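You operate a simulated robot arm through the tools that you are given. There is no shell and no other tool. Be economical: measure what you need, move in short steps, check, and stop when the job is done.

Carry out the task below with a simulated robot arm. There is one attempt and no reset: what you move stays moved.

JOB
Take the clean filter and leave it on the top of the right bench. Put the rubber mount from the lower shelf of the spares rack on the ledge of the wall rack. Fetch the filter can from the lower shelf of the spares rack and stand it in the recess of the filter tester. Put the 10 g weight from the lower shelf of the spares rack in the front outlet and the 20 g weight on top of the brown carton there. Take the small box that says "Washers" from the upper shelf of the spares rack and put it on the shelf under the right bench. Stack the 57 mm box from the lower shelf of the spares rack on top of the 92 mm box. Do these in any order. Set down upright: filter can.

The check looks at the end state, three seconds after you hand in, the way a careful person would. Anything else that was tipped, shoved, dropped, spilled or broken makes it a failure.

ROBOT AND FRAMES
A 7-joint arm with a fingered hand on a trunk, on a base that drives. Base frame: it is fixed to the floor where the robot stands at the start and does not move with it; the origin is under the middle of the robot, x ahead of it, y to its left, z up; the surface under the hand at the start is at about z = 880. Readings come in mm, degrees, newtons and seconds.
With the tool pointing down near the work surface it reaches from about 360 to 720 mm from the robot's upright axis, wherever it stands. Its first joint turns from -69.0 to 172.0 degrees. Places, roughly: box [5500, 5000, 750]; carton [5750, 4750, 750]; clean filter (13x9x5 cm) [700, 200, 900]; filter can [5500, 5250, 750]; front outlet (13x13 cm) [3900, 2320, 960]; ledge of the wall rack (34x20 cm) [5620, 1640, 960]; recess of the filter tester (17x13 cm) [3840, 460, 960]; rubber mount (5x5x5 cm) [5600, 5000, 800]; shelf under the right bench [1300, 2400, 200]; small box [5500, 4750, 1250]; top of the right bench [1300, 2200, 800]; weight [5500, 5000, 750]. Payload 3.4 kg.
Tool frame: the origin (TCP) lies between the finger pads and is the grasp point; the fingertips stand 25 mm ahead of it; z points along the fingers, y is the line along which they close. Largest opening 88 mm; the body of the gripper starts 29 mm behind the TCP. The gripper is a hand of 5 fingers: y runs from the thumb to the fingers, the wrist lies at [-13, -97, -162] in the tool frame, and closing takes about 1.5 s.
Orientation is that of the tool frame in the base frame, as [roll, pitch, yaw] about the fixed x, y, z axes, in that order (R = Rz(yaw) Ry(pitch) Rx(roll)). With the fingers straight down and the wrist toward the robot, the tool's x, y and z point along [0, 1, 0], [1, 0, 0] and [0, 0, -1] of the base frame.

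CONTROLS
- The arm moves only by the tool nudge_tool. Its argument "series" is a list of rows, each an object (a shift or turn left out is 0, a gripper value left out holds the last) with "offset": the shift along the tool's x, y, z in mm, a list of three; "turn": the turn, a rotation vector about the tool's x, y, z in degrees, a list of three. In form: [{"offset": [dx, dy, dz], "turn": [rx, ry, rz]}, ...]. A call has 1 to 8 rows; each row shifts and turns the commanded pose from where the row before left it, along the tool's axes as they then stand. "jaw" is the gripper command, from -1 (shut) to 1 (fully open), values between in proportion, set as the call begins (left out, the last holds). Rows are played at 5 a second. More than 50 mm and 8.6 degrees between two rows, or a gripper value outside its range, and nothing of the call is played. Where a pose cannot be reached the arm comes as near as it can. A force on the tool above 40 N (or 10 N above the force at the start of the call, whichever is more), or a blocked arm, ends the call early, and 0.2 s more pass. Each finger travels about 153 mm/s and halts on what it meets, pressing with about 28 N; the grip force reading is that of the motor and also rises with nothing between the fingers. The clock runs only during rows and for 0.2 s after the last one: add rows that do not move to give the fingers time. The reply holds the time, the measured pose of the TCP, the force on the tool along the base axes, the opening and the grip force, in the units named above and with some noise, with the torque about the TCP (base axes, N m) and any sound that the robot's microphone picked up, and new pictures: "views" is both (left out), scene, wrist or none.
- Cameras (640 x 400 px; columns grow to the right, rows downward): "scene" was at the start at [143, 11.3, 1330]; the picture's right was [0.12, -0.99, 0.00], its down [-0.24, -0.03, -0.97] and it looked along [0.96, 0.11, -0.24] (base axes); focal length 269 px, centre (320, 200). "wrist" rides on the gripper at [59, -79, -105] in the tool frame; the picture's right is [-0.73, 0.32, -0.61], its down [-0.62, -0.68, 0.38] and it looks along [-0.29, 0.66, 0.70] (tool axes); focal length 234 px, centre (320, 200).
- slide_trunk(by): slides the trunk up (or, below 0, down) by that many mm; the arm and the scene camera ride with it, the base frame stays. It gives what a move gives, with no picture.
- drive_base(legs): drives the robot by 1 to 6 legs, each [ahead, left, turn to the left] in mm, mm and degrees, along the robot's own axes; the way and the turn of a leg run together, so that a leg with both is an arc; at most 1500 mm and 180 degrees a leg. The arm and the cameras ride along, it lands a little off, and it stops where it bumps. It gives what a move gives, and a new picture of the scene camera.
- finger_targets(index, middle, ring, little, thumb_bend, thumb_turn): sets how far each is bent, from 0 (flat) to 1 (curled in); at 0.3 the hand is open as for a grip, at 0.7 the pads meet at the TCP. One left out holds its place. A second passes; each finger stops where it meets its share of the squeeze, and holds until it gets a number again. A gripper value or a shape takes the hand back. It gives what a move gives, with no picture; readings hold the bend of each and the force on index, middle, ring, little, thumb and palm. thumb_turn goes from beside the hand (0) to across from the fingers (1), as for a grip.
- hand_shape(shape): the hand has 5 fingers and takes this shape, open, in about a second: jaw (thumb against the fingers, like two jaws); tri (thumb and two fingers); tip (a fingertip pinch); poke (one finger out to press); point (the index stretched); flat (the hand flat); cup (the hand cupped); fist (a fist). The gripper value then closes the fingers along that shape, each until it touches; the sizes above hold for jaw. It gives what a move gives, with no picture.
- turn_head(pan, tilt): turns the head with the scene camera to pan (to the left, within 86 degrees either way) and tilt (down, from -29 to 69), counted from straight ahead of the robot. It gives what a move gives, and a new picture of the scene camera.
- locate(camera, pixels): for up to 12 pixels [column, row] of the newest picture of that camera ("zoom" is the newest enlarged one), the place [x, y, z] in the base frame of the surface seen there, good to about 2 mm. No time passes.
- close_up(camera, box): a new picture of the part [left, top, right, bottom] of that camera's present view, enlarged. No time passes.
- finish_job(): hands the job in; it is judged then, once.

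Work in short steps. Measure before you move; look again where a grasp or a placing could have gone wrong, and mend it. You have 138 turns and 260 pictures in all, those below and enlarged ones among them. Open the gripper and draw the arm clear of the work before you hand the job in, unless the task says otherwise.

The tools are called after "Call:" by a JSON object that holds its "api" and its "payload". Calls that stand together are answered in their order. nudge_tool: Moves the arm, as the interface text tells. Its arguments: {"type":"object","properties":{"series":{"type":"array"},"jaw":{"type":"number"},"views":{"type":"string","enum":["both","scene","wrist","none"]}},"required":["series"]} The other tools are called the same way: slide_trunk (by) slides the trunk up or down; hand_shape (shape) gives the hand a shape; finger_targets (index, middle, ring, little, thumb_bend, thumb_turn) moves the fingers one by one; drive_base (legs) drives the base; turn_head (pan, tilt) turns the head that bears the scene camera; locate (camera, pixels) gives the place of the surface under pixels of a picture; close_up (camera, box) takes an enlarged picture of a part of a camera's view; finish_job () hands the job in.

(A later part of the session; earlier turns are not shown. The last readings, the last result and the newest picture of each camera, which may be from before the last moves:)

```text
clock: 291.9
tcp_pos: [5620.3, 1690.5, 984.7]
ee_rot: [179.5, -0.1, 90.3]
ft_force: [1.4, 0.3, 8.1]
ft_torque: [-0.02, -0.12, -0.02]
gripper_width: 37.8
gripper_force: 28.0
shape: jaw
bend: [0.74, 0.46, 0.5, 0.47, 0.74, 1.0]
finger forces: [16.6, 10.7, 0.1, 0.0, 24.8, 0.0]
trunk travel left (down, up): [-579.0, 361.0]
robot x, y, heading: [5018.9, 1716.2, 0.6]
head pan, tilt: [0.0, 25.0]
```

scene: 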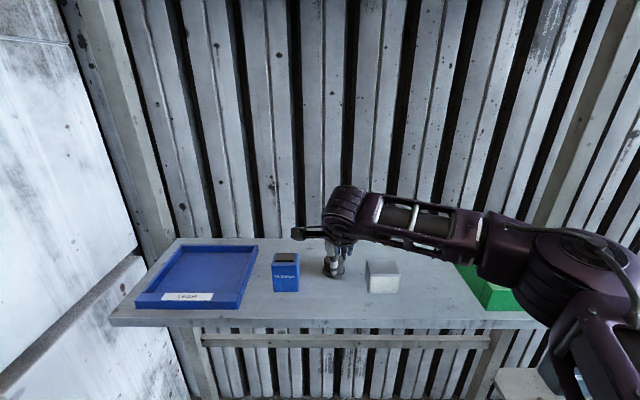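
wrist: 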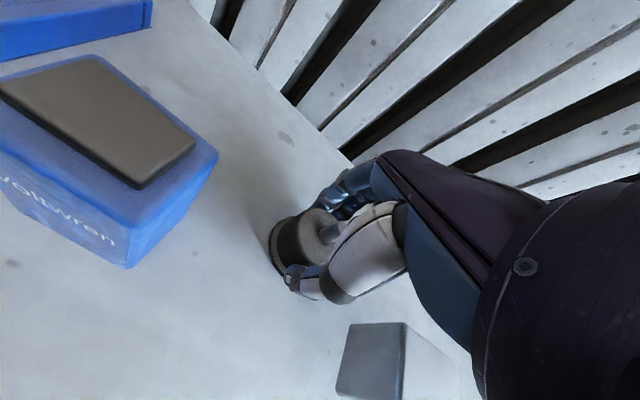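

Contact at z≈985. Release and rise.

Call:
{"api": "nudge_tool", "payload": {"series": [{"offset": [0, 0, -0.8]}, {}, {}, {}, {}, {}], "jaw": 0.7, "views": "none"}}

Call:
{"api": "nudge_tool", "payload": {"series": [{"offset": [0, 0, -25]}, {"offset": [0, 0, -40]}, {"offset": [0, 0, -40]}, {"offset": [0, -45, 0]}, {"offset": [0, -45, 0]}, {"offset": [0, -45, 0]}, {}], "views": "both"}}

```text
clock: 293.4
tcp_pos: [5620.8, 1689.8, 983.4]
ee_rot: [179.7, 0.1, 90.5]
ft_force: [0.7, 0.6, 0.1]
ft_torque: [0.0, 0.02, -0.02]
gripper_width: 74.7
gripper_force: 0.1
shape: jaw
bend: [0.28, 0.33, 0.31, 0.32, 0.43, 0.99]
finger forces: [0.0, 0.1, 0.1, 0.0, 0.1, 0.0]
trunk travel left (down, up): [-579.0, 361.0]
robot x, y, heading: [5019.2, 1714.9, 0.2]
head pan, tilt: [0.0, 25.0]
```

```text
clock: 294.9
tcp_pos: [5484.9, 1686.6, 1088.8]
ee_rot: [179.7, 0.1, 90.3]
ft_force: [-0.3, 0.3, -0.1]
ft_torque: [-0.03, -0.01, 0.02]
gripper_width: 74.7
gripper_force: 0.1
shape: jaw
bend: [0.28, 0.33, 0.31, 0.32, 0.43, 0.99]
finger forces: [0.0, 0.0, 0.1, 0.1, 0.0, 0.0]
trunk travel left (down, up): [-579.0, 361.0]
robot x, y, heading: [5017.5, 1714.8, 0.2]
head pan, tilt: [0.0, 25.0]
```

scene: 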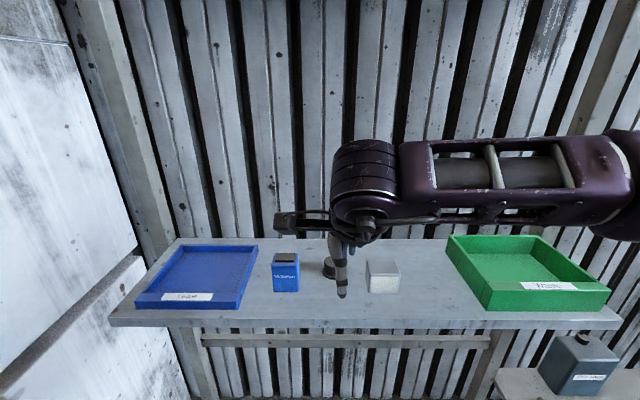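
wrist: 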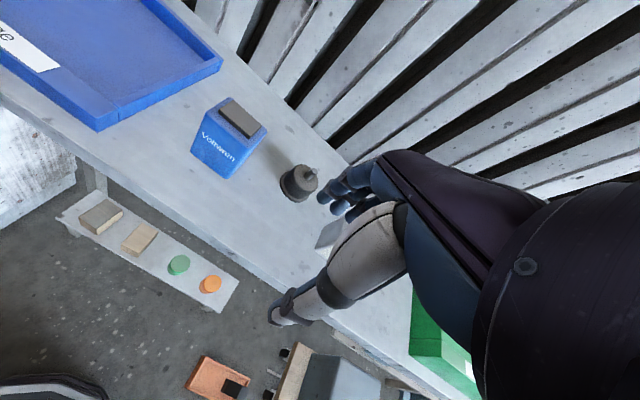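

The mount stands on the ledge. Back to the rack for the filter can.

Call:
{"api": "drive_base", "payload": {"legs": [[-430, 0, 0], [0, 1500, 0], [0, 1500, 0], [0, 320, 0]]}}

Call:
{"api": "slide_trunk", "payload": {"by": -120}}

```text
clock: 313.3
tcp_pos: [5061.9, 4985.6, 1089.2]
ee_rot: [179.7, 0.1, 89.5]
ft_force: [0.1, -0.3, 0.3]
ft_torque: [-0.01, 0.01, 0.03]
gripper_width: 74.5
gripper_force: 0.1
shape: jaw
bend: [0.28, 0.33, 0.31, 0.32, 0.43, 0.99]
finger forces: [0.0, 0.0, 0.0, 0.0, 0.0, 0.1]
trunk travel left (down, up): [-579.0, 361.0]
robot x, y, heading: [4599.3, 5020.3, -0.5]
head pan, tilt: [0.0, 25.0]
```

scene: 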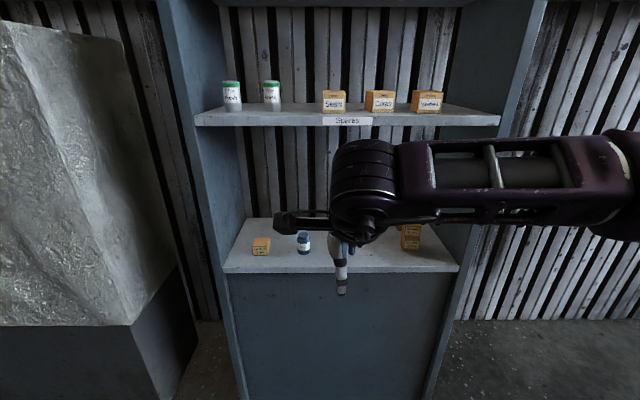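

```text
clock: 314.8
tcp_pos: [5061.6, 4985.6, 968.5]
ee_rot: [179.7, 0.1, 89.6]
ft_force: [-0.2, 0.7, -0.2]
ft_torque: [0.03, -0.03, 0.0]
gripper_width: 74.6
gripper_force: 0.2
shape: jaw
bend: [0.28, 0.33, 0.31, 0.32, 0.43, 0.99]
finger forces: [0.0, 0.0, 0.1, 0.0, 0.0, 0.1]
trunk travel left (down, up): [-459.0, 481.0]
robot x, y, heading: [4595.6, 5017.2, -0.8]
head pan, tilt: [0.0, 25.0]
```

Drive in 405 mm and move the hand over the can.

Call:
{"api": "drive_base", "payload": {"legs": [[405, 0, 0.7]]}}

Call:
{"api": "nudge_tool", "payload": {"series": [{"offset": [34, 34, 0]}, {"offset": [34, 34, 0]}, {"offset": [34, 34, 0]}, {"offset": [30, 32, 0]}, {}], "jaw": 0.9, "views": "wrist"}}

Call:
{"api": "turn_head", "payload": {"pan": 15, "tilt": 35}}

```text
clock: 317.3
tcp_pos: [5463.9, 4989.8, 967.8]
ee_rot: [179.7, 0.1, 90.2]
ft_force: [0.1, 0.2, 0.2]
ft_torque: [0.04, 0.02, 0.01]
gripper_width: 74.7
gripper_force: 0.1
shape: jaw
bend: [0.28, 0.33, 0.31, 0.32, 0.43, 0.99]
finger forces: [0.0, 0.1, 0.0, 0.0, 0.1, 0.0]
trunk travel left (down, up): [-459.0, 481.0]
robot x, y, heading: [4996.0, 5020.6, 0.4]
head pan, tilt: [0.0, 25.0]
```

scene: 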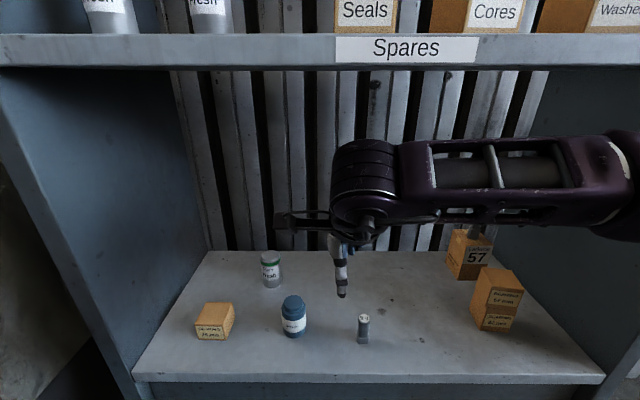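

```text
clock: 318.5
tcp_pos: [5596.5, 5123.0, 968.6]
ee_rot: [179.7, 0.1, 90.3]
ft_force: [0.5, -1.1, -0.7]
ft_torque: [0.02, 0.0, 0.01]
gripper_width: 83.8
gripper_force: 0.2
shape: jaw
bend: [0.32, 0.31, 0.3, 0.31, 0.31, 0.98]
finger forces: [0.1, 0.1, 0.0, 0.0, 0.0, 0.0]
trunk travel left (down, up): [-459.0, 481.0]
robot x, y, heading: [4995.6, 5016.7, 0.4]
head pan, tilt: [0.0, 25.0]
```

wrist: 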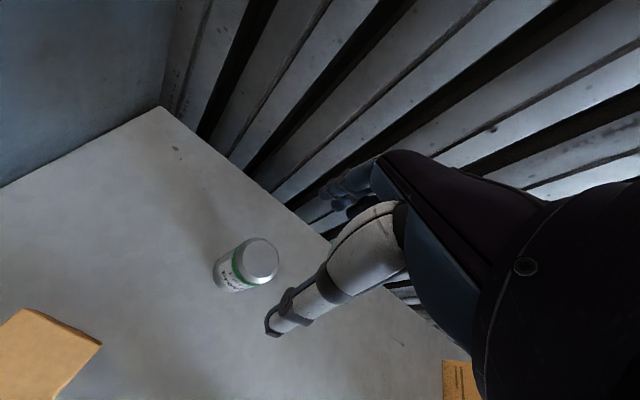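

```text
clock: 319.3
tcp_pos: [5597.3, 5122.5, 968.4]
ee_rot: [179.7, 0.1, 90.3]
ft_force: [-0.4, -0.1, -0.3]
ft_torque: [-0.01, -0.01, 0.01]
gripper_width: 83.1
gripper_force: 0.0
shape: jaw
bend: [0.32, 0.31, 0.3, 0.31, 0.31, 0.98]
finger forces: [0.1, 0.0, 0.1, 0.1, 0.0, 0.1]
trunk travel left (down, up): [-459.0, 481.0]
robot x, y, heading: [4999.6, 5017.0, 0.4]
head pan, tilt: [15.0, 35.0]
```

scene: 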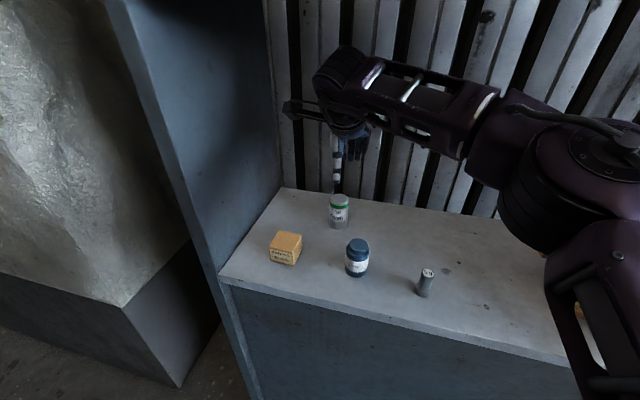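

Call:
{"api": "locate", "payload": {"camera": "scene", "pixels": [[339, 198], [331, 197], [347, 197], [339, 204], [339, 222], [330, 212], [348, 212]]}}

Call:
{"api": "locate", "payload": {"camera": "wrist", "pixels": [[262, 260], [250, 247], [277, 262], [258, 282], [262, 240], [222, 285]]}}

```text
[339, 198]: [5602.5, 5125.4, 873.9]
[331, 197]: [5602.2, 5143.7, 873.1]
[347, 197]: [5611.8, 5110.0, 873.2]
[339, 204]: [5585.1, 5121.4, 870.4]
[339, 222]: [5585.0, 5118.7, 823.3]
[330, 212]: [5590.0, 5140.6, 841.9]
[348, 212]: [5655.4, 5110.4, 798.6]
```

```text
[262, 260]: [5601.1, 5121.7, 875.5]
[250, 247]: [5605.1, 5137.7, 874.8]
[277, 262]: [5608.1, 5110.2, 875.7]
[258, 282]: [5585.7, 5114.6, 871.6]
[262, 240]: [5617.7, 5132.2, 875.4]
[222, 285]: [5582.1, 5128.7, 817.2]
```

Can centre ≈(5604,5124), top 874. I correct by +7 mm and descend to 853.

Call:
{"api": "nudge_tool", "payload": {"series": [{"offset": [1, 7, 0]}, {"offset": [0, 0, 40]}, {"offset": [0, 0, 40]}, {"offset": [0, 0, 34]}, {}], "views": "wrist"}}

Call:
{"api": "close_up", "payload": {"camera": "wrist", "box": [180, 150, 420, 350]}}

```text
clock: 320.5
tcp_pos: [5604.5, 5123.7, 854.4]
ee_rot: [179.5, 0.1, 90.3]
ft_force: [-0.9, -0.4, 0.3]
ft_torque: [0.02, -0.04, 0.0]
gripper_width: 83.2
gripper_force: 0.1
shape: jaw
bend: [0.32, 0.31, 0.3, 0.31, 0.31, 0.98]
finger forces: [0.1, 0.0, 0.0, 0.0, 0.0, 0.0]
trunk travel left (down, up): [-459.0, 481.0]
robot x, y, heading: [5001.0, 5015.9, 0.6]
head pan, tilt: [15.0, 35.0]
```

wrist: 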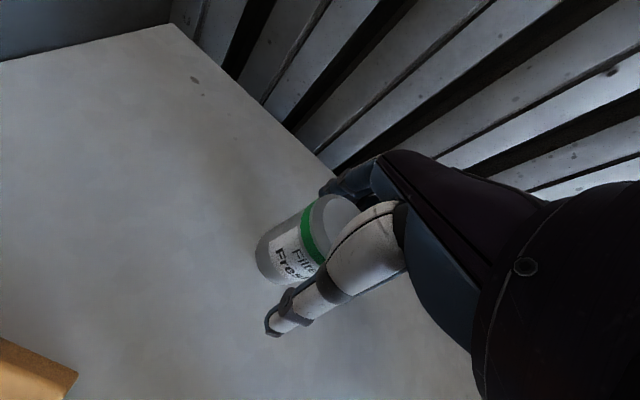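

```text
2.00 times, centred on (300, 250) of wrist
```

zoom: 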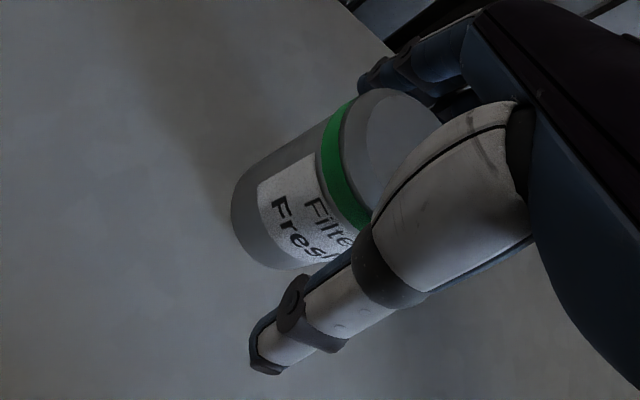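

Can is between the fingers. Close, lift and pull out.

Call:
{"api": "nudge_tool", "payload": {"series": [{}, {}, {}, {}, {}, {}, {}], "jaw": -1, "views": "none"}}

Call:
{"api": "nudge_tool", "payload": {"series": [{"offset": [0, 0, -20]}, {"offset": [0, 0, -40]}, {"offset": [0, 0, -45]}, {"offset": [-45, 0, -5]}, {"offset": [-35, -35, 0]}, {"offset": [-35, -35, 0]}, {"offset": [-20, -40, 0]}, {}], "views": "both"}}

```text
clock: 322.1
tcp_pos: [5605.1, 5122.6, 853.3]
ee_rot: [179.8, 0.1, 90.3]
ft_force: [0.0, 0.1, -0.2]
ft_torque: [0.01, 0.0, 0.0]
gripper_width: 33.2
gripper_force: 28.1
shape: jaw
bend: [0.74, 0.51, 0.56, 0.52, 0.73, 1.0]
finger forces: [15.9, 8.2, 0.0, 0.1, 23.9, 0.0]
trunk travel left (down, up): [-459.0, 481.0]
robot x, y, heading: [5001.1, 5016.0, 0.4]
head pan, tilt: [15.0, 35.0]
```

```text
clock: 323.9
tcp_pos: [5496.7, 4988.3, 963.1]
ee_rot: [179.7, 0.0, 90.1]
ft_force: [-0.2, 0.2, -1.2]
ft_torque: [0.0, -0.01, 0.04]
gripper_width: 33.0
gripper_force: 27.8
shape: jaw
bend: [0.74, 0.51, 0.56, 0.52, 0.73, 1.0]
finger forces: [15.9, 8.2, 0.1, 0.0, 23.8, 0.0]
trunk travel left (down, up): [-459.0, 481.0]
robot x, y, heading: [4999.4, 5016.9, 0.4]
head pan, tilt: [15.0, 35.0]
```

scene: 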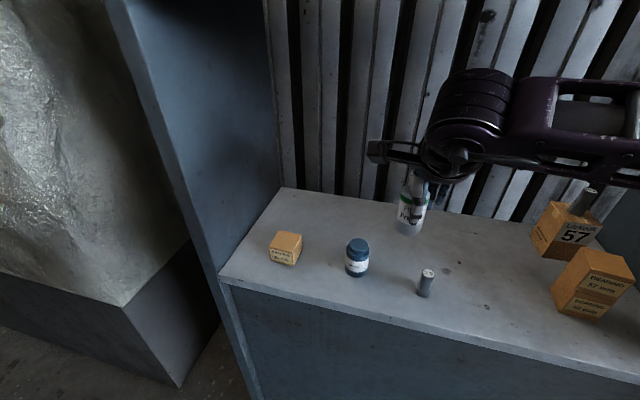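
wrist: 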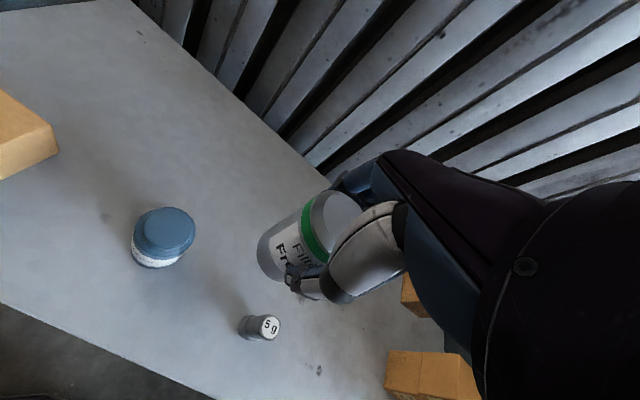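

Can held. I back out, go to the aisle, turn and slide down the south aisle to y≈1200, with the trunk raised.

Call:
{"api": "drive_base", "payload": {"legs": [[-420, 0, 0], [0, -1320, 0]]}}

Call:
{"api": "slide_trunk", "payload": {"by": 250}}

Call:
{"api": "drive_base", "payload": {"legs": [[0, 0, 179.6], [0, 1500, 0], [0, 1000, 0]]}}

Call:
{"api": "turn_head", "payload": {"pan": 35, "tilt": 25}}

```text
clock: 332.7
tcp_pos: [5084.6, 3666.5, 965.1]
ee_rot: [179.6, -0.1, 90.1]
ft_force: [-0.4, 0.7, -1.5]
ft_torque: [0.0, 0.02, 0.02]
gripper_width: 33.4
gripper_force: 27.9
shape: jaw
bend: [0.74, 0.51, 0.56, 0.52, 0.73, 1.0]
finger forces: [15.9, 8.2, 0.0, 0.0, 23.8, 0.0]
trunk travel left (down, up): [-459.0, 481.0]
robot x, y, heading: [4586.4, 3698.9, -0.0]
head pan, tilt: [15.0, 35.0]
```

scene: 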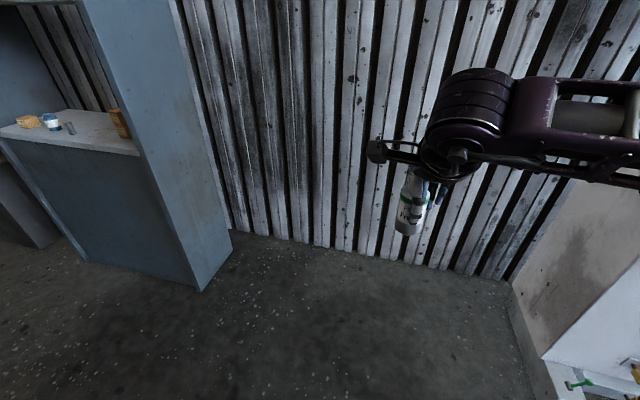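

```text
clock: 335.2
tcp_pos: [5084.9, 3666.2, 1213.7]
ee_rot: [179.6, 0.1, 90.1]
ft_force: [-0.2, 0.2, -1.8]
ft_torque: [-0.03, 0.0, 0.01]
gripper_width: 32.9
gripper_force: 27.3
shape: jaw
bend: [0.74, 0.51, 0.56, 0.52, 0.73, 1.0]
finger forces: [15.9, 8.2, 0.0, 0.0, 23.9, 0.0]
trunk travel left (down, up): [-709.0, 231.0]
robot x, y, heading: [4590.9, 3697.0, -0.1]
head pan, tilt: [15.0, 35.0]
```

```text
clock: 354.8
tcp_pos: [4094.5, 1224.1, 1213.5]
ee_rot: [179.6, 0.2, -89.7]
ft_force: [0.4, 0.2, -2.9]
ft_torque: [0.0, -0.05, 0.01]
gripper_width: 32.9
gripper_force: 28.3
shape: jaw
bend: [0.74, 0.51, 0.56, 0.52, 0.74, 1.0]
finger forces: [15.7, 8.1, 0.1, 0.0, 23.3, 0.0]
trunk travel left (down, up): [-709.0, 231.0]
robot x, y, heading: [4591.8, 1196.2, -179.8]
head pan, tilt: [15.0, 35.0]
```

scene: 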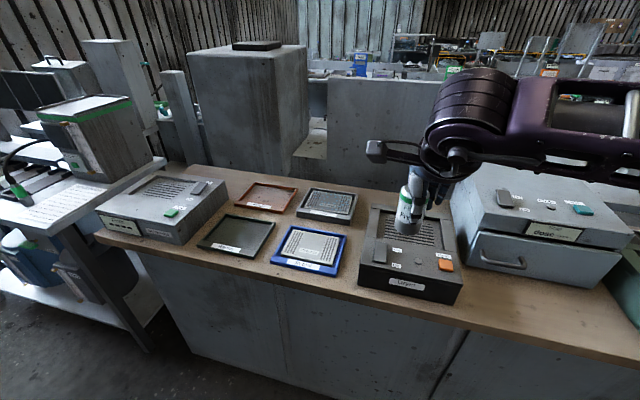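

```text
clock: 355.6
tcp_pos: [4094.0, 1223.8, 1214.6]
ee_rot: [179.8, 0.1, -89.7]
ft_force: [-0.3, -0.3, -1.1]
ft_torque: [-0.01, 0.01, -0.02]
gripper_width: 32.4
gripper_force: 28.3
shape: jaw
bend: [0.74, 0.51, 0.56, 0.52, 0.74, 1.0]
finger forces: [15.8, 8.0, 0.0, 0.1, 23.3, 0.0]
trunk travel left (down, up): [-709.0, 231.0]
robot x, y, heading: [4592.0, 1197.4, -179.6]
head pan, tilt: [35.0, 25.0]
```

scene: 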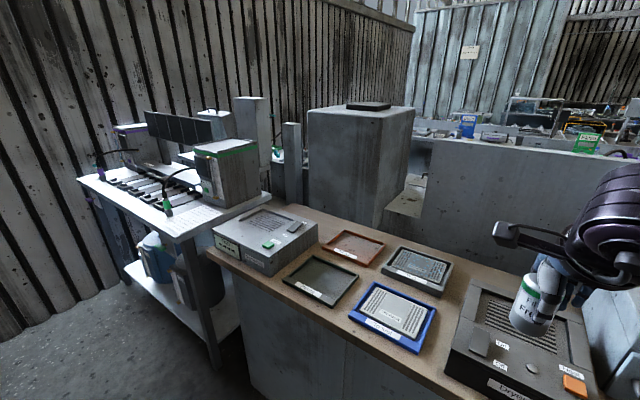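

I zoom on the grey unit at (265,240), a candidate for the filter tester.

Call:
{"api": "locate", "payload": {"camera": "scene", "pixels": [[268, 222], [245, 225], [290, 218], [268, 245], [230, 260], [250, 262], [400, 310], [310, 280], [510, 330], [95, 185], [210, 240]]}}

Call:
{"api": "close_up", "payload": {"camera": "scene", "box": [190, 190, 350, 290]}}

```text
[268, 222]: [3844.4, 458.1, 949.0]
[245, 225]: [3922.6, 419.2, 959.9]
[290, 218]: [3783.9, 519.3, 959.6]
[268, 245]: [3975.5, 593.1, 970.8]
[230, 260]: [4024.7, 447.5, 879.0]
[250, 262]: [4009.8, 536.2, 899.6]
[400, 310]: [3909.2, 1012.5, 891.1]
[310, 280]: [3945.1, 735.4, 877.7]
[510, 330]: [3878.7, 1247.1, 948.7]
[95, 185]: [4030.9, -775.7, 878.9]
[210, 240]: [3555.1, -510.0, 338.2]
```

```text
4.00 times, centred on (270, 240) of scene
```

zoom: 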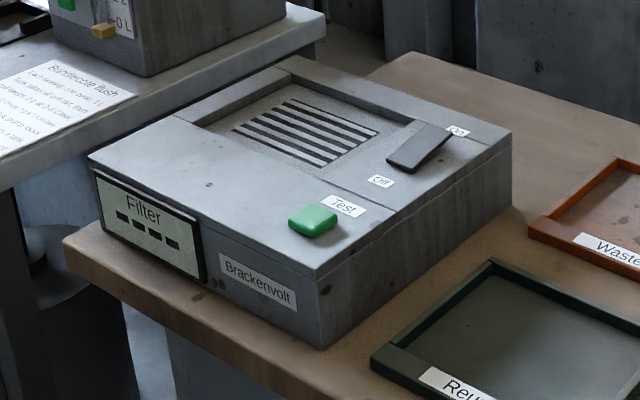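

The tester recess centre is (3844,458), floor z 949, rim 960. I slide left 765 and go ahead 150.

Call:
{"api": "drive_base", "payload": {"legs": [[0, 765, 0], [150, 0, 0]]}}

Call:
{"api": "turn_head", "payload": {"pan": 0, "tilt": 40}}

Call:
{"api": "close_up", "payload": {"camera": "scene", "box": [220, 150, 460, 330]}}

```text
clock: 360.7
tcp_pos: [3948.2, 460.6, 1214.4]
ee_rot: [179.7, 0.1, -89.8]
ft_force: [-0.7, -0.3, -0.8]
ft_torque: [-0.01, 0.0, -0.03]
gripper_width: 32.5
gripper_force: 28.4
shape: jaw
bend: [0.74, 0.51, 0.56, 0.52, 0.74, 1.0]
finger forces: [15.7, 8.2, 0.0, 0.0, 23.3, 0.1]
trunk travel left (down, up): [-709.0, 231.0]
robot x, y, heading: [4443.8, 430.5, -179.6]
head pan, tilt: [35.0, 25.0]
```

scene: 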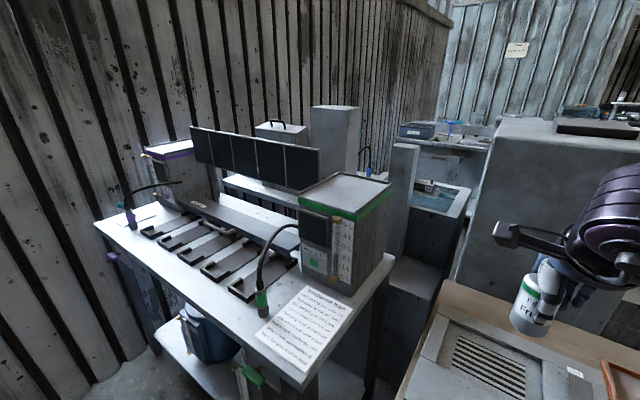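

```text
clock: 361.7
tcp_pos: [3947.0, 461.9, 1213.9]
ee_rot: [179.7, 0.0, -89.8]
ft_force: [-0.1, 1.0, -2.1]
ft_torque: [-0.02, -0.01, 0.0]
gripper_width: 32.5
gripper_force: 28.6
shape: jaw
bend: [0.74, 0.51, 0.56, 0.52, 0.74, 1.0]
finger forces: [15.8, 8.1, 0.0, 0.0, 23.3, 0.0]
trunk travel left (down, up): [-709.0, 231.0]
robot x, y, heading: [4447.4, 431.1, -179.8]
head pan, tilt: [0.0, 40.0]
```

scene: 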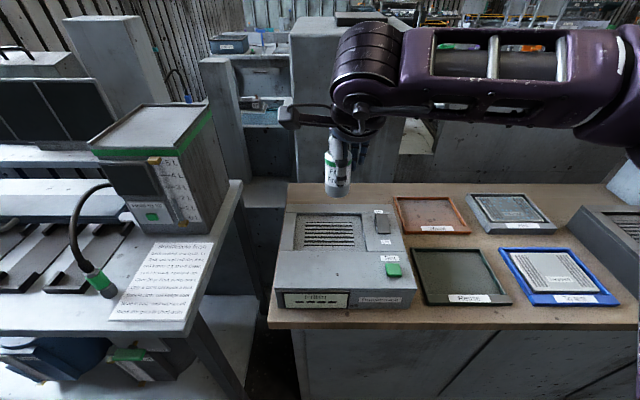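

```text
2.22 times, centred on (340, 240) of scene
```

zoom: 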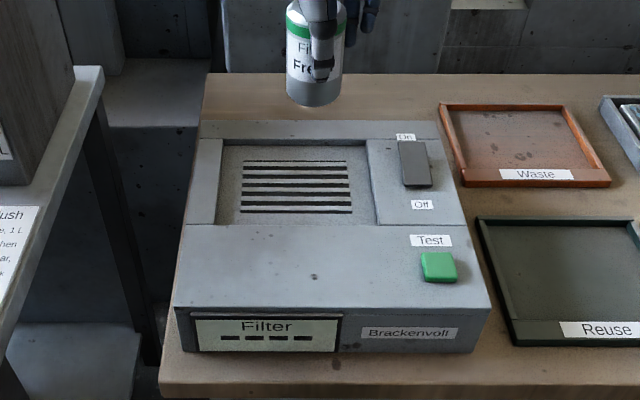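

Call:
{"api": "locate", "payload": {"camera": "zoom", "pixels": [[224, 146], [365, 146], [372, 220], [218, 222], [296, 185], [296, 215], [296, 235], [410, 165], [205, 180], [296, 150]]}}

Call:
{"api": "slide_trunk", "payload": {"by": -150}}

Call:
{"api": "nudge_tool", "payload": {"series": [{"offset": [0, 35, 0]}, {"offset": [0, 35, 0]}, {"offset": [0, 34, 0]}, {}], "views": "both"}}

```text
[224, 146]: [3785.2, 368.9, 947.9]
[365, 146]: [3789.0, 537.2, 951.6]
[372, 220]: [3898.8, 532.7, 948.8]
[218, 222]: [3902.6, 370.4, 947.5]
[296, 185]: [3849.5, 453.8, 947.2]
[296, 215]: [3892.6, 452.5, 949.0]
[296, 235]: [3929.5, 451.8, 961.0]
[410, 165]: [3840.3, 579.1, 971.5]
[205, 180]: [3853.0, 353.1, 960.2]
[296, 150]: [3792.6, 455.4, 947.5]
```

```text
clock: 363.5
tcp_pos: [3947.7, 462.5, 1063.7]
ee_rot: [179.7, 0.1, -89.7]
ft_force: [1.5, -0.8, -0.8]
ft_torque: [-0.05, 0.02, 0.0]
gripper_width: 32.2
gripper_force: 28.1
shape: jaw
bend: [0.74, 0.51, 0.56, 0.52, 0.74, 1.0]
finger forces: [15.8, 8.1, 0.1, 0.0, 23.3, 0.0]
trunk travel left (down, up): [-559.0, 381.0]
robot x, y, heading: [4446.3, 433.3, -180.0]
head pan, tilt: [0.0, 40.0]
```

```text
clock: 364.5
tcp_pos: [3843.4, 461.0, 1065.2]
ee_rot: [179.7, 0.0, -89.8]
ft_force: [0.1, 0.1, -1.1]
ft_torque: [-0.01, 0.0, 0.0]
gripper_width: 32.8
gripper_force: 28.2
shape: jaw
bend: [0.74, 0.51, 0.56, 0.52, 0.74, 1.0]
finger forces: [15.8, 8.3, 0.0, 0.0, 23.5, 0.1]
trunk travel left (down, up): [-559.0, 381.0]
robot x, y, heading: [4443.8, 433.1, -179.8]
head pan, tilt: [0.0, 40.0]
```

scene: 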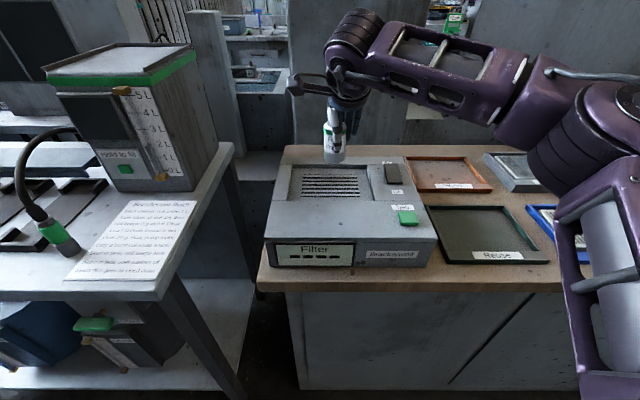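
wrist: 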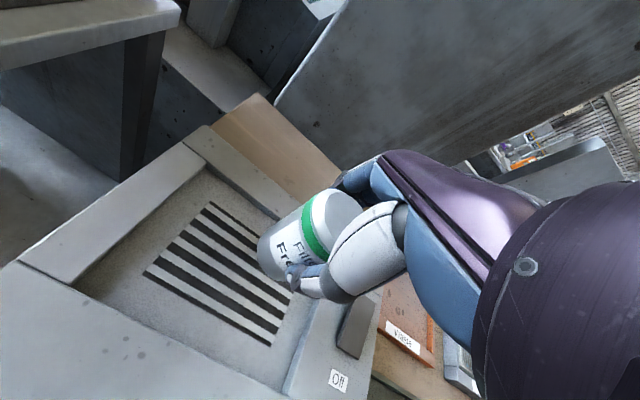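

Recess x 3787–3901, y 369–536, floor 948. I shift 6 mm and lower 58 mm.

Call:
{"api": "nudge_tool", "payload": {"series": [{"offset": [6, 0, 10]}, {"offset": [0, 0, 25]}, {"offset": [0, 0, 18]}, {"offset": [0, 0, 5]}, {"offset": [0, 0, 2]}, {}], "views": "both"}}

Call:
{"api": "nudge_tool", "payload": {"series": [{"offset": [0, 0, 1.5]}, {"offset": [0, 0, 1]}, {}], "views": "none"}}

```text
clock: 365.9
tcp_pos: [3843.9, 455.6, 1005.7]
ee_rot: [179.7, 0.1, -89.8]
ft_force: [-0.4, -0.9, -1.8]
ft_torque: [0.02, 0.0, 0.03]
gripper_width: 32.7
gripper_force: 28.1
shape: jaw
bend: [0.74, 0.51, 0.56, 0.52, 0.74, 1.0]
finger forces: [15.8, 8.1, 0.1, 0.0, 23.4, 0.0]
trunk travel left (down, up): [-559.0, 381.0]
robot x, y, heading: [4448.8, 431.9, -179.8]
head pan, tilt: [0.0, 40.0]
```

scene: 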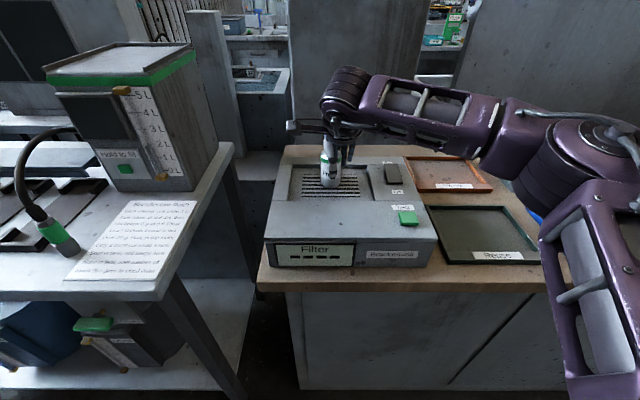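
wrist: 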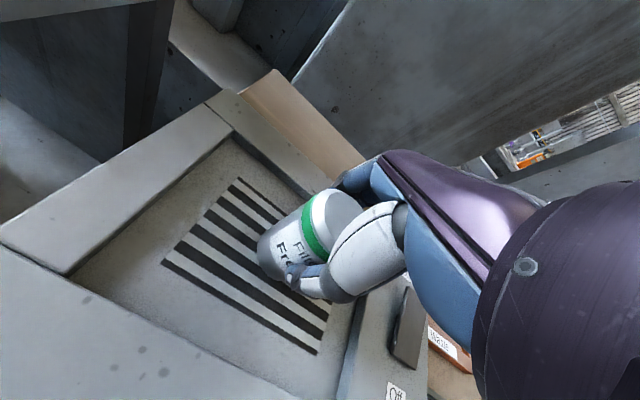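

```text
clock: 366.7
tcp_pos: [3844.3, 455.0, 1004.1]
ee_rot: [179.5, 0.1, -89.8]
ft_force: [-1.0, 0.5, 7.4]
ft_torque: [0.03, 0.16, -0.01]
gripper_width: 32.8
gripper_force: 28.0
shape: jaw
bend: [0.74, 0.51, 0.56, 0.52, 0.74, 1.0]
finger forces: [16.3, 8.8, 0.1, 0.0, 24.0, 0.1]
trunk travel left (down, up): [-559.0, 381.0]
robot x, y, heading: [4440.4, 430.5, -180.1]
head pan, tilt: [0.0, 40.0]
```

Contact at z≈1004. Release and rise, then check.

Call:
{"api": "nudge_tool", "payload": {"series": [{"offset": [0, 0, -0.8]}, {}, {}, {}, {}, {}], "jaw": 0.9, "views": "none"}}

Call:
{"api": "nudge_tool", "payload": {"series": [{"offset": [0, 0, -25]}, {"offset": [0, 0, -40]}, {"offset": [0, 0, -45]}, {"offset": [0, -45, 0]}, {"offset": [0, -45, 0]}, {"offset": [0, -30, 0]}, {}], "views": "both"}}

```text
clock: 368.1
tcp_pos: [3843.5, 454.5, 1003.8]
ee_rot: [179.8, 0.1, -89.8]
ft_force: [-0.2, 0.0, -0.6]
ft_torque: [0.02, -0.01, 0.02]
gripper_width: 83.1
gripper_force: 0.0
shape: jaw
bend: [0.32, 0.31, 0.3, 0.31, 0.31, 0.98]
finger forces: [0.0, 0.1, 0.0, 0.1, 0.0, 0.1]
trunk travel left (down, up): [-559.0, 381.0]
robot x, y, heading: [4448.3, 435.0, -179.8]
head pan, tilt: [0.0, 40.0]
```

```text
clock: 369.7
tcp_pos: [3965.6, 456.2, 1112.0]
ee_rot: [179.7, 0.1, -89.9]
ft_force: [0.0, 0.0, 0.2]
ft_torque: [0.02, -0.02, 0.0]
gripper_width: 83.3
gripper_force: 0.0
shape: jaw
bend: [0.32, 0.31, 0.3, 0.31, 0.31, 0.98]
finger forces: [0.0, 0.1, 0.0, 0.1, 0.0, 0.0]
trunk travel left (down, up): [-559.0, 381.0]
robot x, y, heading: [4444.0, 431.2, -179.7]
head pan, tilt: [0.0, 40.0]
```

scene: 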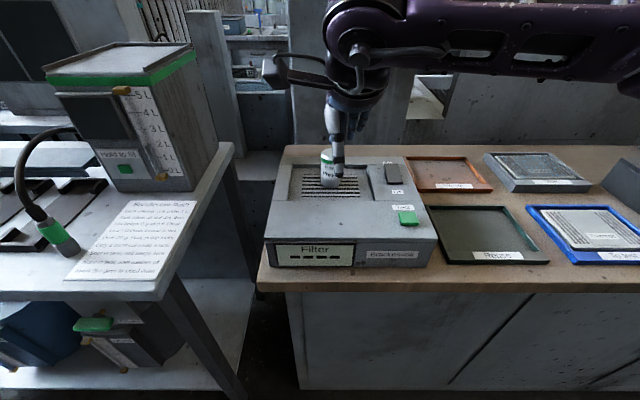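
wrist: 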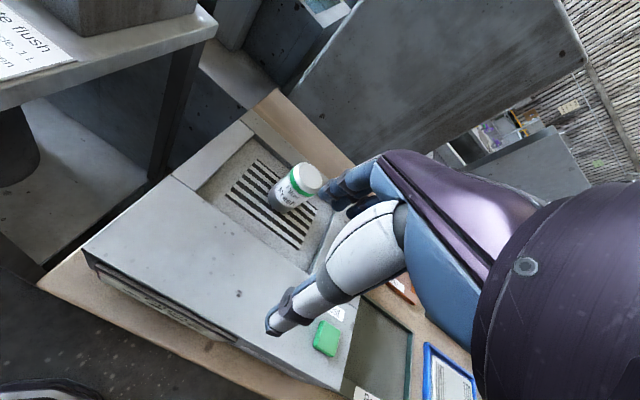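

Can stands upright in the recess. Last: the Washers box. I return to the rack front at y≈4765 with the trunk raised.

Call:
{"api": "drive_base", "payload": {"legs": [[-150, 0, 0], [0, -1500, 0], [0, -1500, 0], [0, -270, 0], [0, 0, -179.8], [0, 1065, 0]]}}

Call:
{"api": "slide_trunk", "payload": {"by": 260}}

Call:
{"api": "turn_head", "payload": {"pan": 0, "tilt": 15}}

```text
clock: 399.0
tcp_pos: [5086.2, 4738.2, 1112.8]
ee_rot: [179.7, 0.0, 90.1]
ft_force: [-0.5, -0.4, 0.6]
ft_torque: [0.0, 0.0, 0.02]
gripper_width: 83.2
gripper_force: 0.0
shape: jaw
bend: [0.32, 0.31, 0.3, 0.31, 0.31, 0.98]
finger forces: [0.0, 0.1, 0.1, 0.1, 0.1, 0.0]
trunk travel left (down, up): [-559.0, 381.0]
robot x, y, heading: [4604.4, 4767.4, -0.1]
head pan, tilt: [0.0, 40.0]
```

scene: 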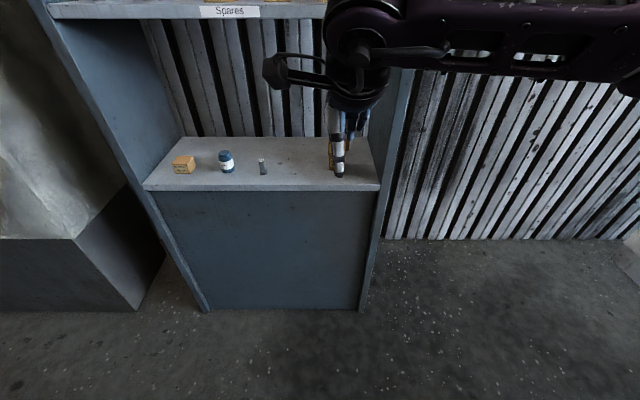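

```text
clock: 401.7
tcp_pos: [5085.6, 4737.2, 1371.9]
ee_rot: [179.7, 0.1, 90.0]
ft_force: [0.2, -0.6, -0.3]
ft_torque: [0.02, 0.0, 0.0]
gripper_width: 83.3
gripper_force: 0.1
shape: jaw
bend: [0.32, 0.31, 0.3, 0.31, 0.31, 0.98]
finger forces: [0.0, 0.0, 0.1, 0.1, 0.1, 0.0]
trunk travel left (down, up): [-819.0, 121.0]
robot x, y, heading: [4605.8, 4761.8, -0.2]
head pan, tilt: [0.0, 40.0]
```

```text
clock: 402.6
tcp_pos: [5085.6, 4737.1, 1373.2]
ee_rot: [179.7, 0.0, 90.0]
ft_force: [-0.3, -0.3, 0.5]
ft_torque: [-0.01, -0.02, 0.02]
gripper_width: 82.9
gripper_force: 0.0
shape: jaw
bend: [0.32, 0.31, 0.3, 0.31, 0.31, 0.98]
finger forces: [0.0, 0.0, 0.0, 0.0, 0.0, 0.0]
trunk travel left (down, up): [-819.0, 121.0]
robot x, y, heading: [4604.4, 4759.5, -0.0]
head pan, tilt: [0.0, 15.0]
```

scene: 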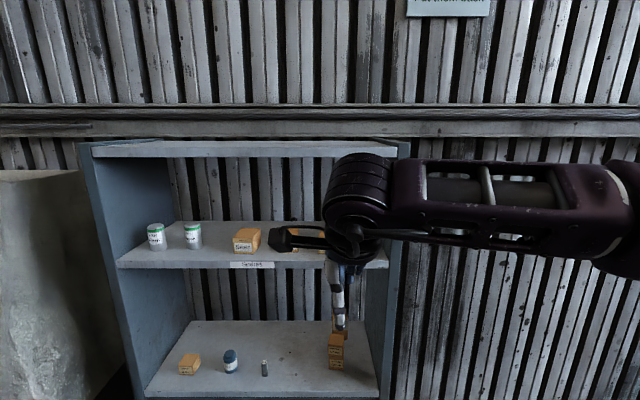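

I measure the rack top and hidden boxes (wrist view too).

Call:
{"api": "locate", "payload": {"camera": "scene", "pixels": [[240, 155], [240, 143], [390, 150], [360, 160], [345, 190], [400, 165], [480, 170], [245, 235]]}}

Call:
{"api": "close_up", "payload": {"camera": "wrist", "box": [0, 0, 640, 400]}}

```text
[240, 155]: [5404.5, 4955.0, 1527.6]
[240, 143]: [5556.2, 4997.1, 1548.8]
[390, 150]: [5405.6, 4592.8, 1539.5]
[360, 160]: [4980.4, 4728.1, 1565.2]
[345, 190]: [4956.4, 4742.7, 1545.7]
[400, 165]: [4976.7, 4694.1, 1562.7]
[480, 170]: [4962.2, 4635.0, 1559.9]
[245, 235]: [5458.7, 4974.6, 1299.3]
```

```text
1.00 times, centred on (320, 200) of wrist (not enlarged: the box is as wide or as high as the picture)
```

zoom: 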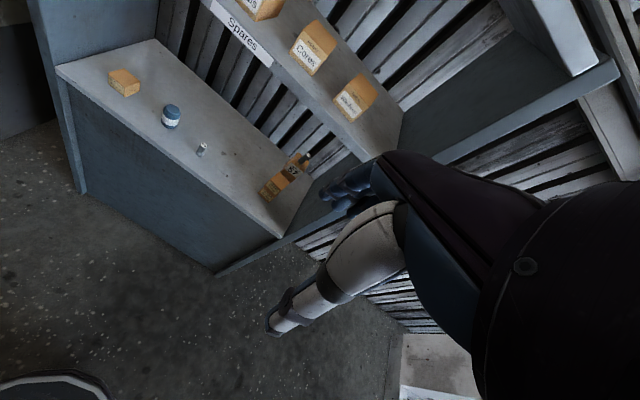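

Rack top underside ≈1515. I'll enter with a 15° forward tilt to keep the wrist low. First I measure the Washers box.

Call:
{"api": "close_up", "payload": {"camera": "wrist", "box": [290, 20, 450, 140]}}

Call:
{"api": "locate", "payload": {"camera": "zoom", "pixels": [[240, 215], [320, 260], [260, 300], [180, 80]]}}

```text
3.33 times, centred on (370, 80) of wrist
```

zoom: 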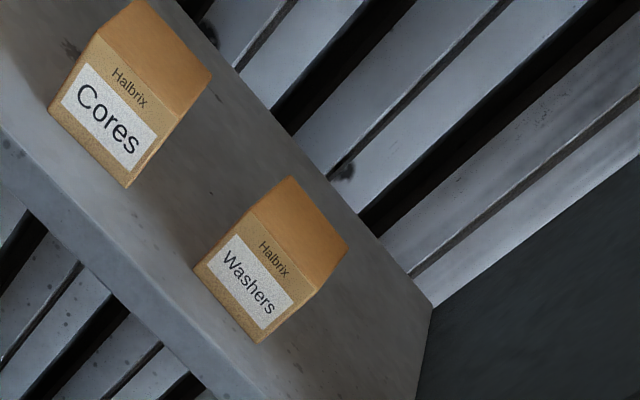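

```text
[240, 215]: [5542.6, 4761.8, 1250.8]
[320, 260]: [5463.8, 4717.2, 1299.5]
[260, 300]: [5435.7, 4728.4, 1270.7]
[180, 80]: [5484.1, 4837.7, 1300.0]
```

Call:
{"api": "locate", "payload": {"camera": "zoom", "pixels": [[254, 216], [313, 283], [345, 243], [292, 180], [205, 265], [255, 338], [300, 230], [175, 135], [210, 80], [285, 225]]}}

Call:
{"api": "drive_base", "payload": {"legs": [[180, 0, 0]]}}

```text
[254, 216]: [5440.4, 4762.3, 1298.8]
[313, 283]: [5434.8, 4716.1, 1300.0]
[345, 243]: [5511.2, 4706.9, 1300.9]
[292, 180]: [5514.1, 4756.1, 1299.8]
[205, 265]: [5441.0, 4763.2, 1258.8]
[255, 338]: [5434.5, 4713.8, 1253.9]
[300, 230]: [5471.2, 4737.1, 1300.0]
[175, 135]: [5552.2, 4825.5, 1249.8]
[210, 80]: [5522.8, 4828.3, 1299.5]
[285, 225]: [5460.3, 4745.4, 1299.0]
```

```text
clock: 404.1
tcp_pos: [5264.0, 4737.6, 1372.5]
ee_rot: [179.6, 0.1, 89.9]
ft_force: [1.4, 0.0, 0.8]
ft_torque: [0.0, 0.03, 0.0]
gripper_width: 83.3
gripper_force: 0.2
shape: jaw
bend: [0.32, 0.31, 0.3, 0.31, 0.31, 0.98]
finger forces: [0.1, 0.1, 0.0, 0.0, 0.1, 0.1]
trunk travel left (down, up): [-819.0, 121.0]
robot x, y, heading: [4788.3, 4761.2, 0.2]
head pan, tilt: [0.0, 15.0]
```

scene: 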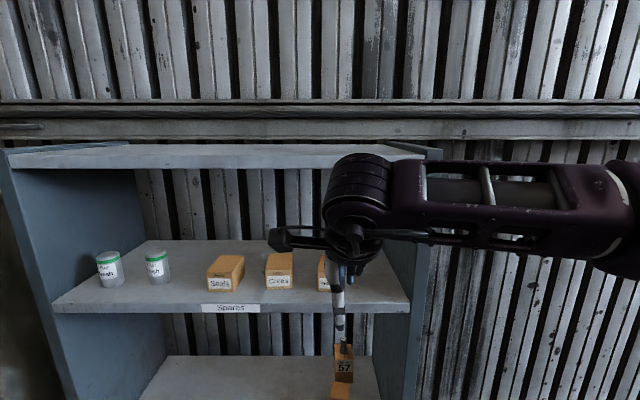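

Washers: x 5437–5512 (75 deep), y 4712–4760, centre (5475,4735.5), rotated −4.6°. Front-back grasp with full opening. I tilt 8°, align yaw, lower to z≈1338 and drive in 150 mm.

Call:
{"api": "nudge_tool", "payload": {"series": [{"turn": [0, 0, 4.5]}, {"turn": [-4, 0, 0]}, {"turn": [-4, 0, 0]}, {"offset": [-1, 0, 0]}, {}], "jaw": 1, "views": "none"}}

Call:
{"api": "slide_trunk", "payload": {"by": -32}}

Call:
{"api": "drive_base", "payload": {"legs": [[150, 0, 0]]}}

Call:
{"api": "close_up", "payload": {"camera": "wrist", "box": [140, 130, 460, 350]}}

```text
clock: 405.3
tcp_pos: [5265.1, 4736.6, 1373.2]
ee_rot: [171.7, 0.0, 85.5]
ft_force: [-0.1, -0.3, -0.6]
ft_torque: [0.0, 0.01, 0.04]
gripper_width: 87.7
gripper_force: 0.0
shape: jaw
bend: [0.3, 0.3, 0.3, 0.3, 0.3, 0.98]
finger forces: [0.0, 0.1, 0.0, 0.0, 0.0, 0.1]
trunk travel left (down, up): [-819.0, 121.0]
robot x, y, heading: [4786.7, 4763.7, -0.1]
head pan, tilt: [0.0, 15.0]
```

```text
clock: 406.1
tcp_pos: [5264.5, 4736.0, 1339.7]
ee_rot: [171.6, 0.0, 85.5]
ft_force: [0.9, -0.5, 0.0]
ft_torque: [0.01, 0.01, 0.01]
gripper_width: 87.6
gripper_force: 0.1
shape: jaw
bend: [0.3, 0.3, 0.3, 0.3, 0.3, 0.98]
finger forces: [0.0, 0.0, 0.1, 0.1, 0.0, 0.0]
trunk travel left (down, up): [-787.0, 153.0]
robot x, y, heading: [4784.6, 4767.5, 0.3]
head pan, tilt: [0.0, 15.0]
```

```text
clock: 407.4
tcp_pos: [5413.4, 4736.6, 1341.1]
ee_rot: [171.5, -0.1, 85.5]
ft_force: [-0.6, 0.7, 0.0]
ft_torque: [-0.04, -0.02, 0.01]
gripper_width: 87.6
gripper_force: 0.1
shape: jaw
bend: [0.3, 0.3, 0.3, 0.3, 0.3, 0.98]
finger forces: [0.0, 0.0, 0.0, 0.1, 0.0, 0.0]
trunk travel left (down, up): [-787.0, 153.0]
robot x, y, heading: [4934.8, 4759.4, -0.1]
head pan, tilt: [0.0, 15.0]
```

scene: 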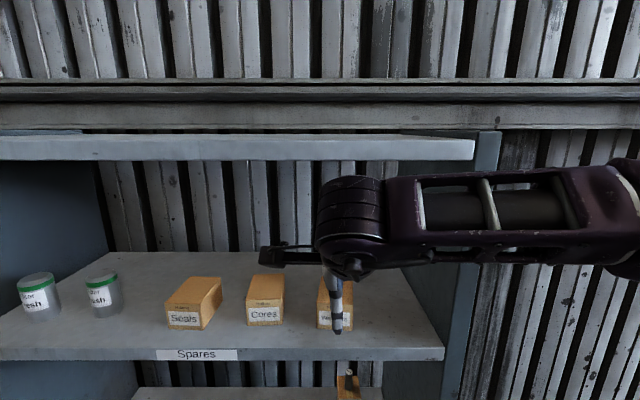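

```text
1.82 times, centred on (300, 240) of wrist
```

zoom: 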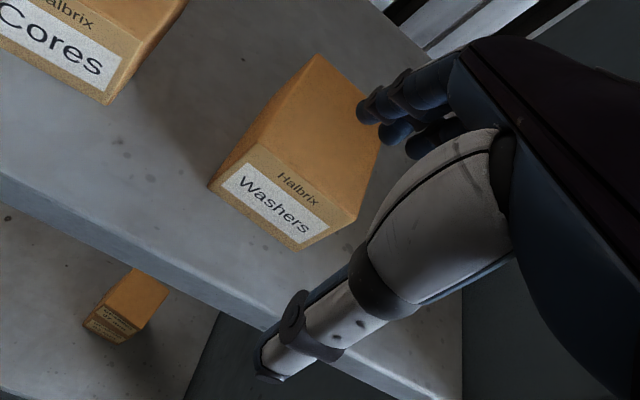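

Move forward 59 mm horizontally over the box (staying tilted).

Call:
{"api": "nudge_tool", "payload": {"series": [{"offset": [1.5, 29.2, 4.1]}, {"offset": [1.5, 29.2, 4.1]}, {}], "views": "both"}}

Call:
{"api": "close_up", "payload": {"camera": "wrist", "box": [140, 130, 460, 350]}}

```text
clock: 408.2
tcp_pos: [5473.9, 4736.0, 1340.3]
ee_rot: [171.7, 0.0, 85.5]
ft_force: [0.7, -1.0, -0.1]
ft_torque: [-0.03, 0.0, 0.02]
gripper_width: 87.8
gripper_force: 0.0
shape: jaw
bend: [0.3, 0.3, 0.3, 0.3, 0.3, 0.98]
finger forces: [0.0, 0.0, 0.0, 0.0, 0.2, 0.0]
trunk travel left (down, up): [-787.0, 153.0]
robot x, y, heading: [4935.3, 4763.1, -0.2]
head pan, tilt: [0.0, 15.0]
```

scene: 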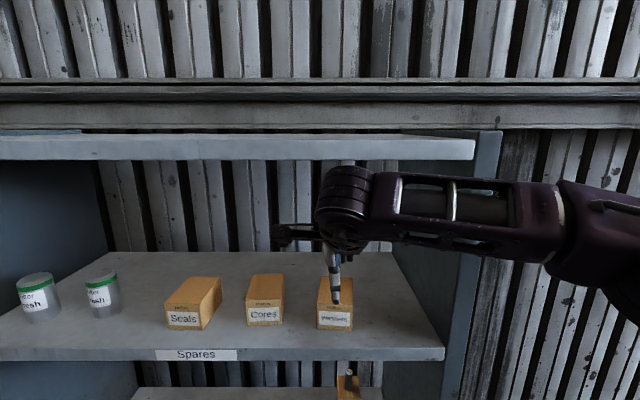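
wrist: 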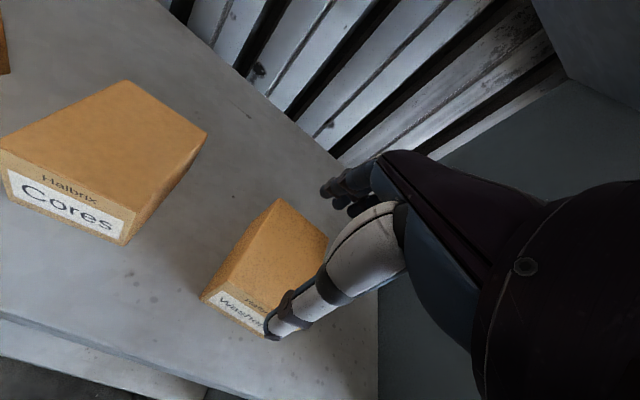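

```text
1.82 times, centred on (300, 240) of wrist
```

zoom: 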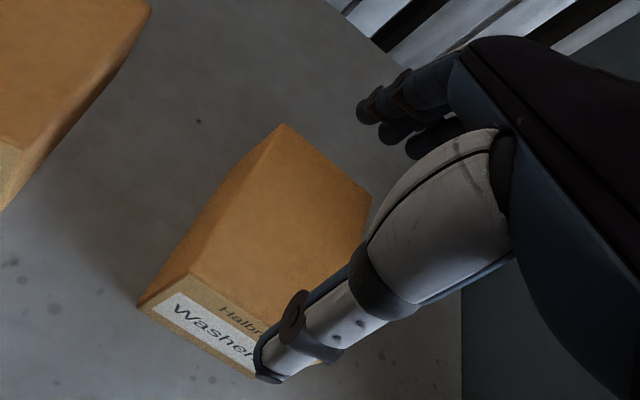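

I check thumb-tip and fingertip positions against the box edges.

Call:
{"api": "locate", "payload": {"camera": "wrist", "pixels": [[272, 330], [278, 322], [325, 190], [333, 182], [345, 205], [278, 200], [326, 238], [203, 296], [235, 290], [262, 335]]}}

Call:
{"api": "close_up", "payload": {"camera": "scene", "box": [290, 230, 380, 340]}}

```text
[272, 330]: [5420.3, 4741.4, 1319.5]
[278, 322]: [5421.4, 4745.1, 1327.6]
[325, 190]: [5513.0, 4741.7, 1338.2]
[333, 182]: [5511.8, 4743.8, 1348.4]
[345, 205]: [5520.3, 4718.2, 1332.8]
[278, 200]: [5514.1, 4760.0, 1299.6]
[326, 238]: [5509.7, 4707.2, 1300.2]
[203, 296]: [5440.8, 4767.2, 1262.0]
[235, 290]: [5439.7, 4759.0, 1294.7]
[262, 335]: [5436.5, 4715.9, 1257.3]
```

```text
3.64 times, centred on (335, 285) of scene
```

zoom: 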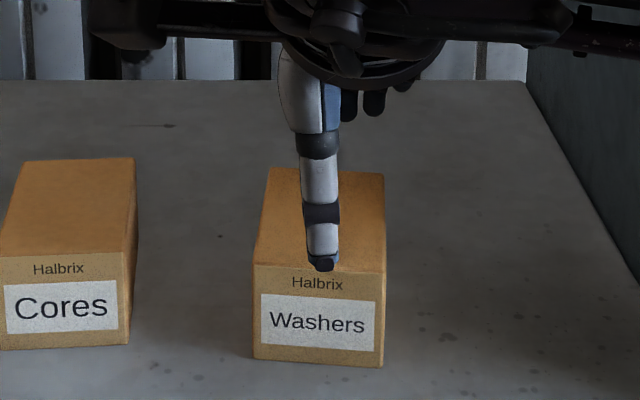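

Clearance is too thin at the nominal opening, so I flare the fingers wider with finger_targets.

Call:
{"api": "finger_targets", "payload": {"index": 0.15, "middle": 0.15, "ring": 0.15, "little": 0.15, "thumb_bend": 0.18}}

Call:
{"api": "close_up", "payload": {"camera": "wrist", "box": [140, 130, 460, 350]}}

Call:
{"api": "locate", "payload": {"camera": "zoom", "pixels": [[255, 365], [245, 355], [355, 100], [365, 110], [385, 125], [280, 130], [370, 200]]}}

```text
clock: 409.2
tcp_pos: [5474.3, 4735.0, 1340.3]
ee_rot: [171.6, 0.0, 85.5]
ft_force: [0.2, -0.1, 0.1]
ft_torque: [0.02, 0.01, -0.02]
gripper_width: 110.2
gripper_force: 0.0
shape: fingers
bend: [0.15, 0.15, 0.15, 0.15, 0.18, 0.98]
finger forces: [0.0, 0.0, 0.1, 0.1, 0.0, 0.0]
trunk travel left (down, up): [-787.0, 153.0]
robot x, y, heading: [4937.1, 4763.0, 0.0]
head pan, tilt: [0.0, 15.0]
```

```text
1.82 times, centred on (300, 240) of wrist
```

zoom: 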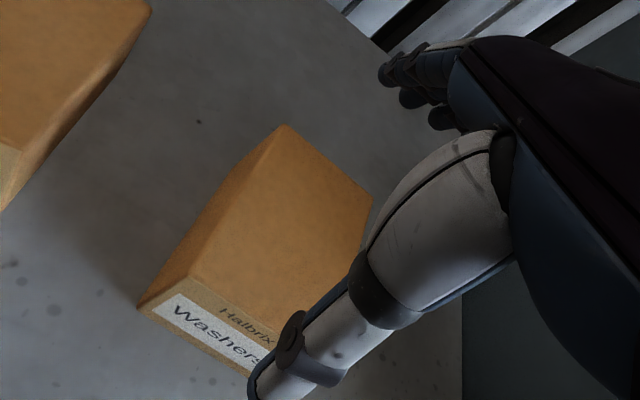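

```text
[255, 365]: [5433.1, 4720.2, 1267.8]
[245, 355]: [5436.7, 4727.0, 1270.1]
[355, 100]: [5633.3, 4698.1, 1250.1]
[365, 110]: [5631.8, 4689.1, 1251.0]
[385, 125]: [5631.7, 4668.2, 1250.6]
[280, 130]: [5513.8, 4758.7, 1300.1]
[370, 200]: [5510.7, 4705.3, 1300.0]
```

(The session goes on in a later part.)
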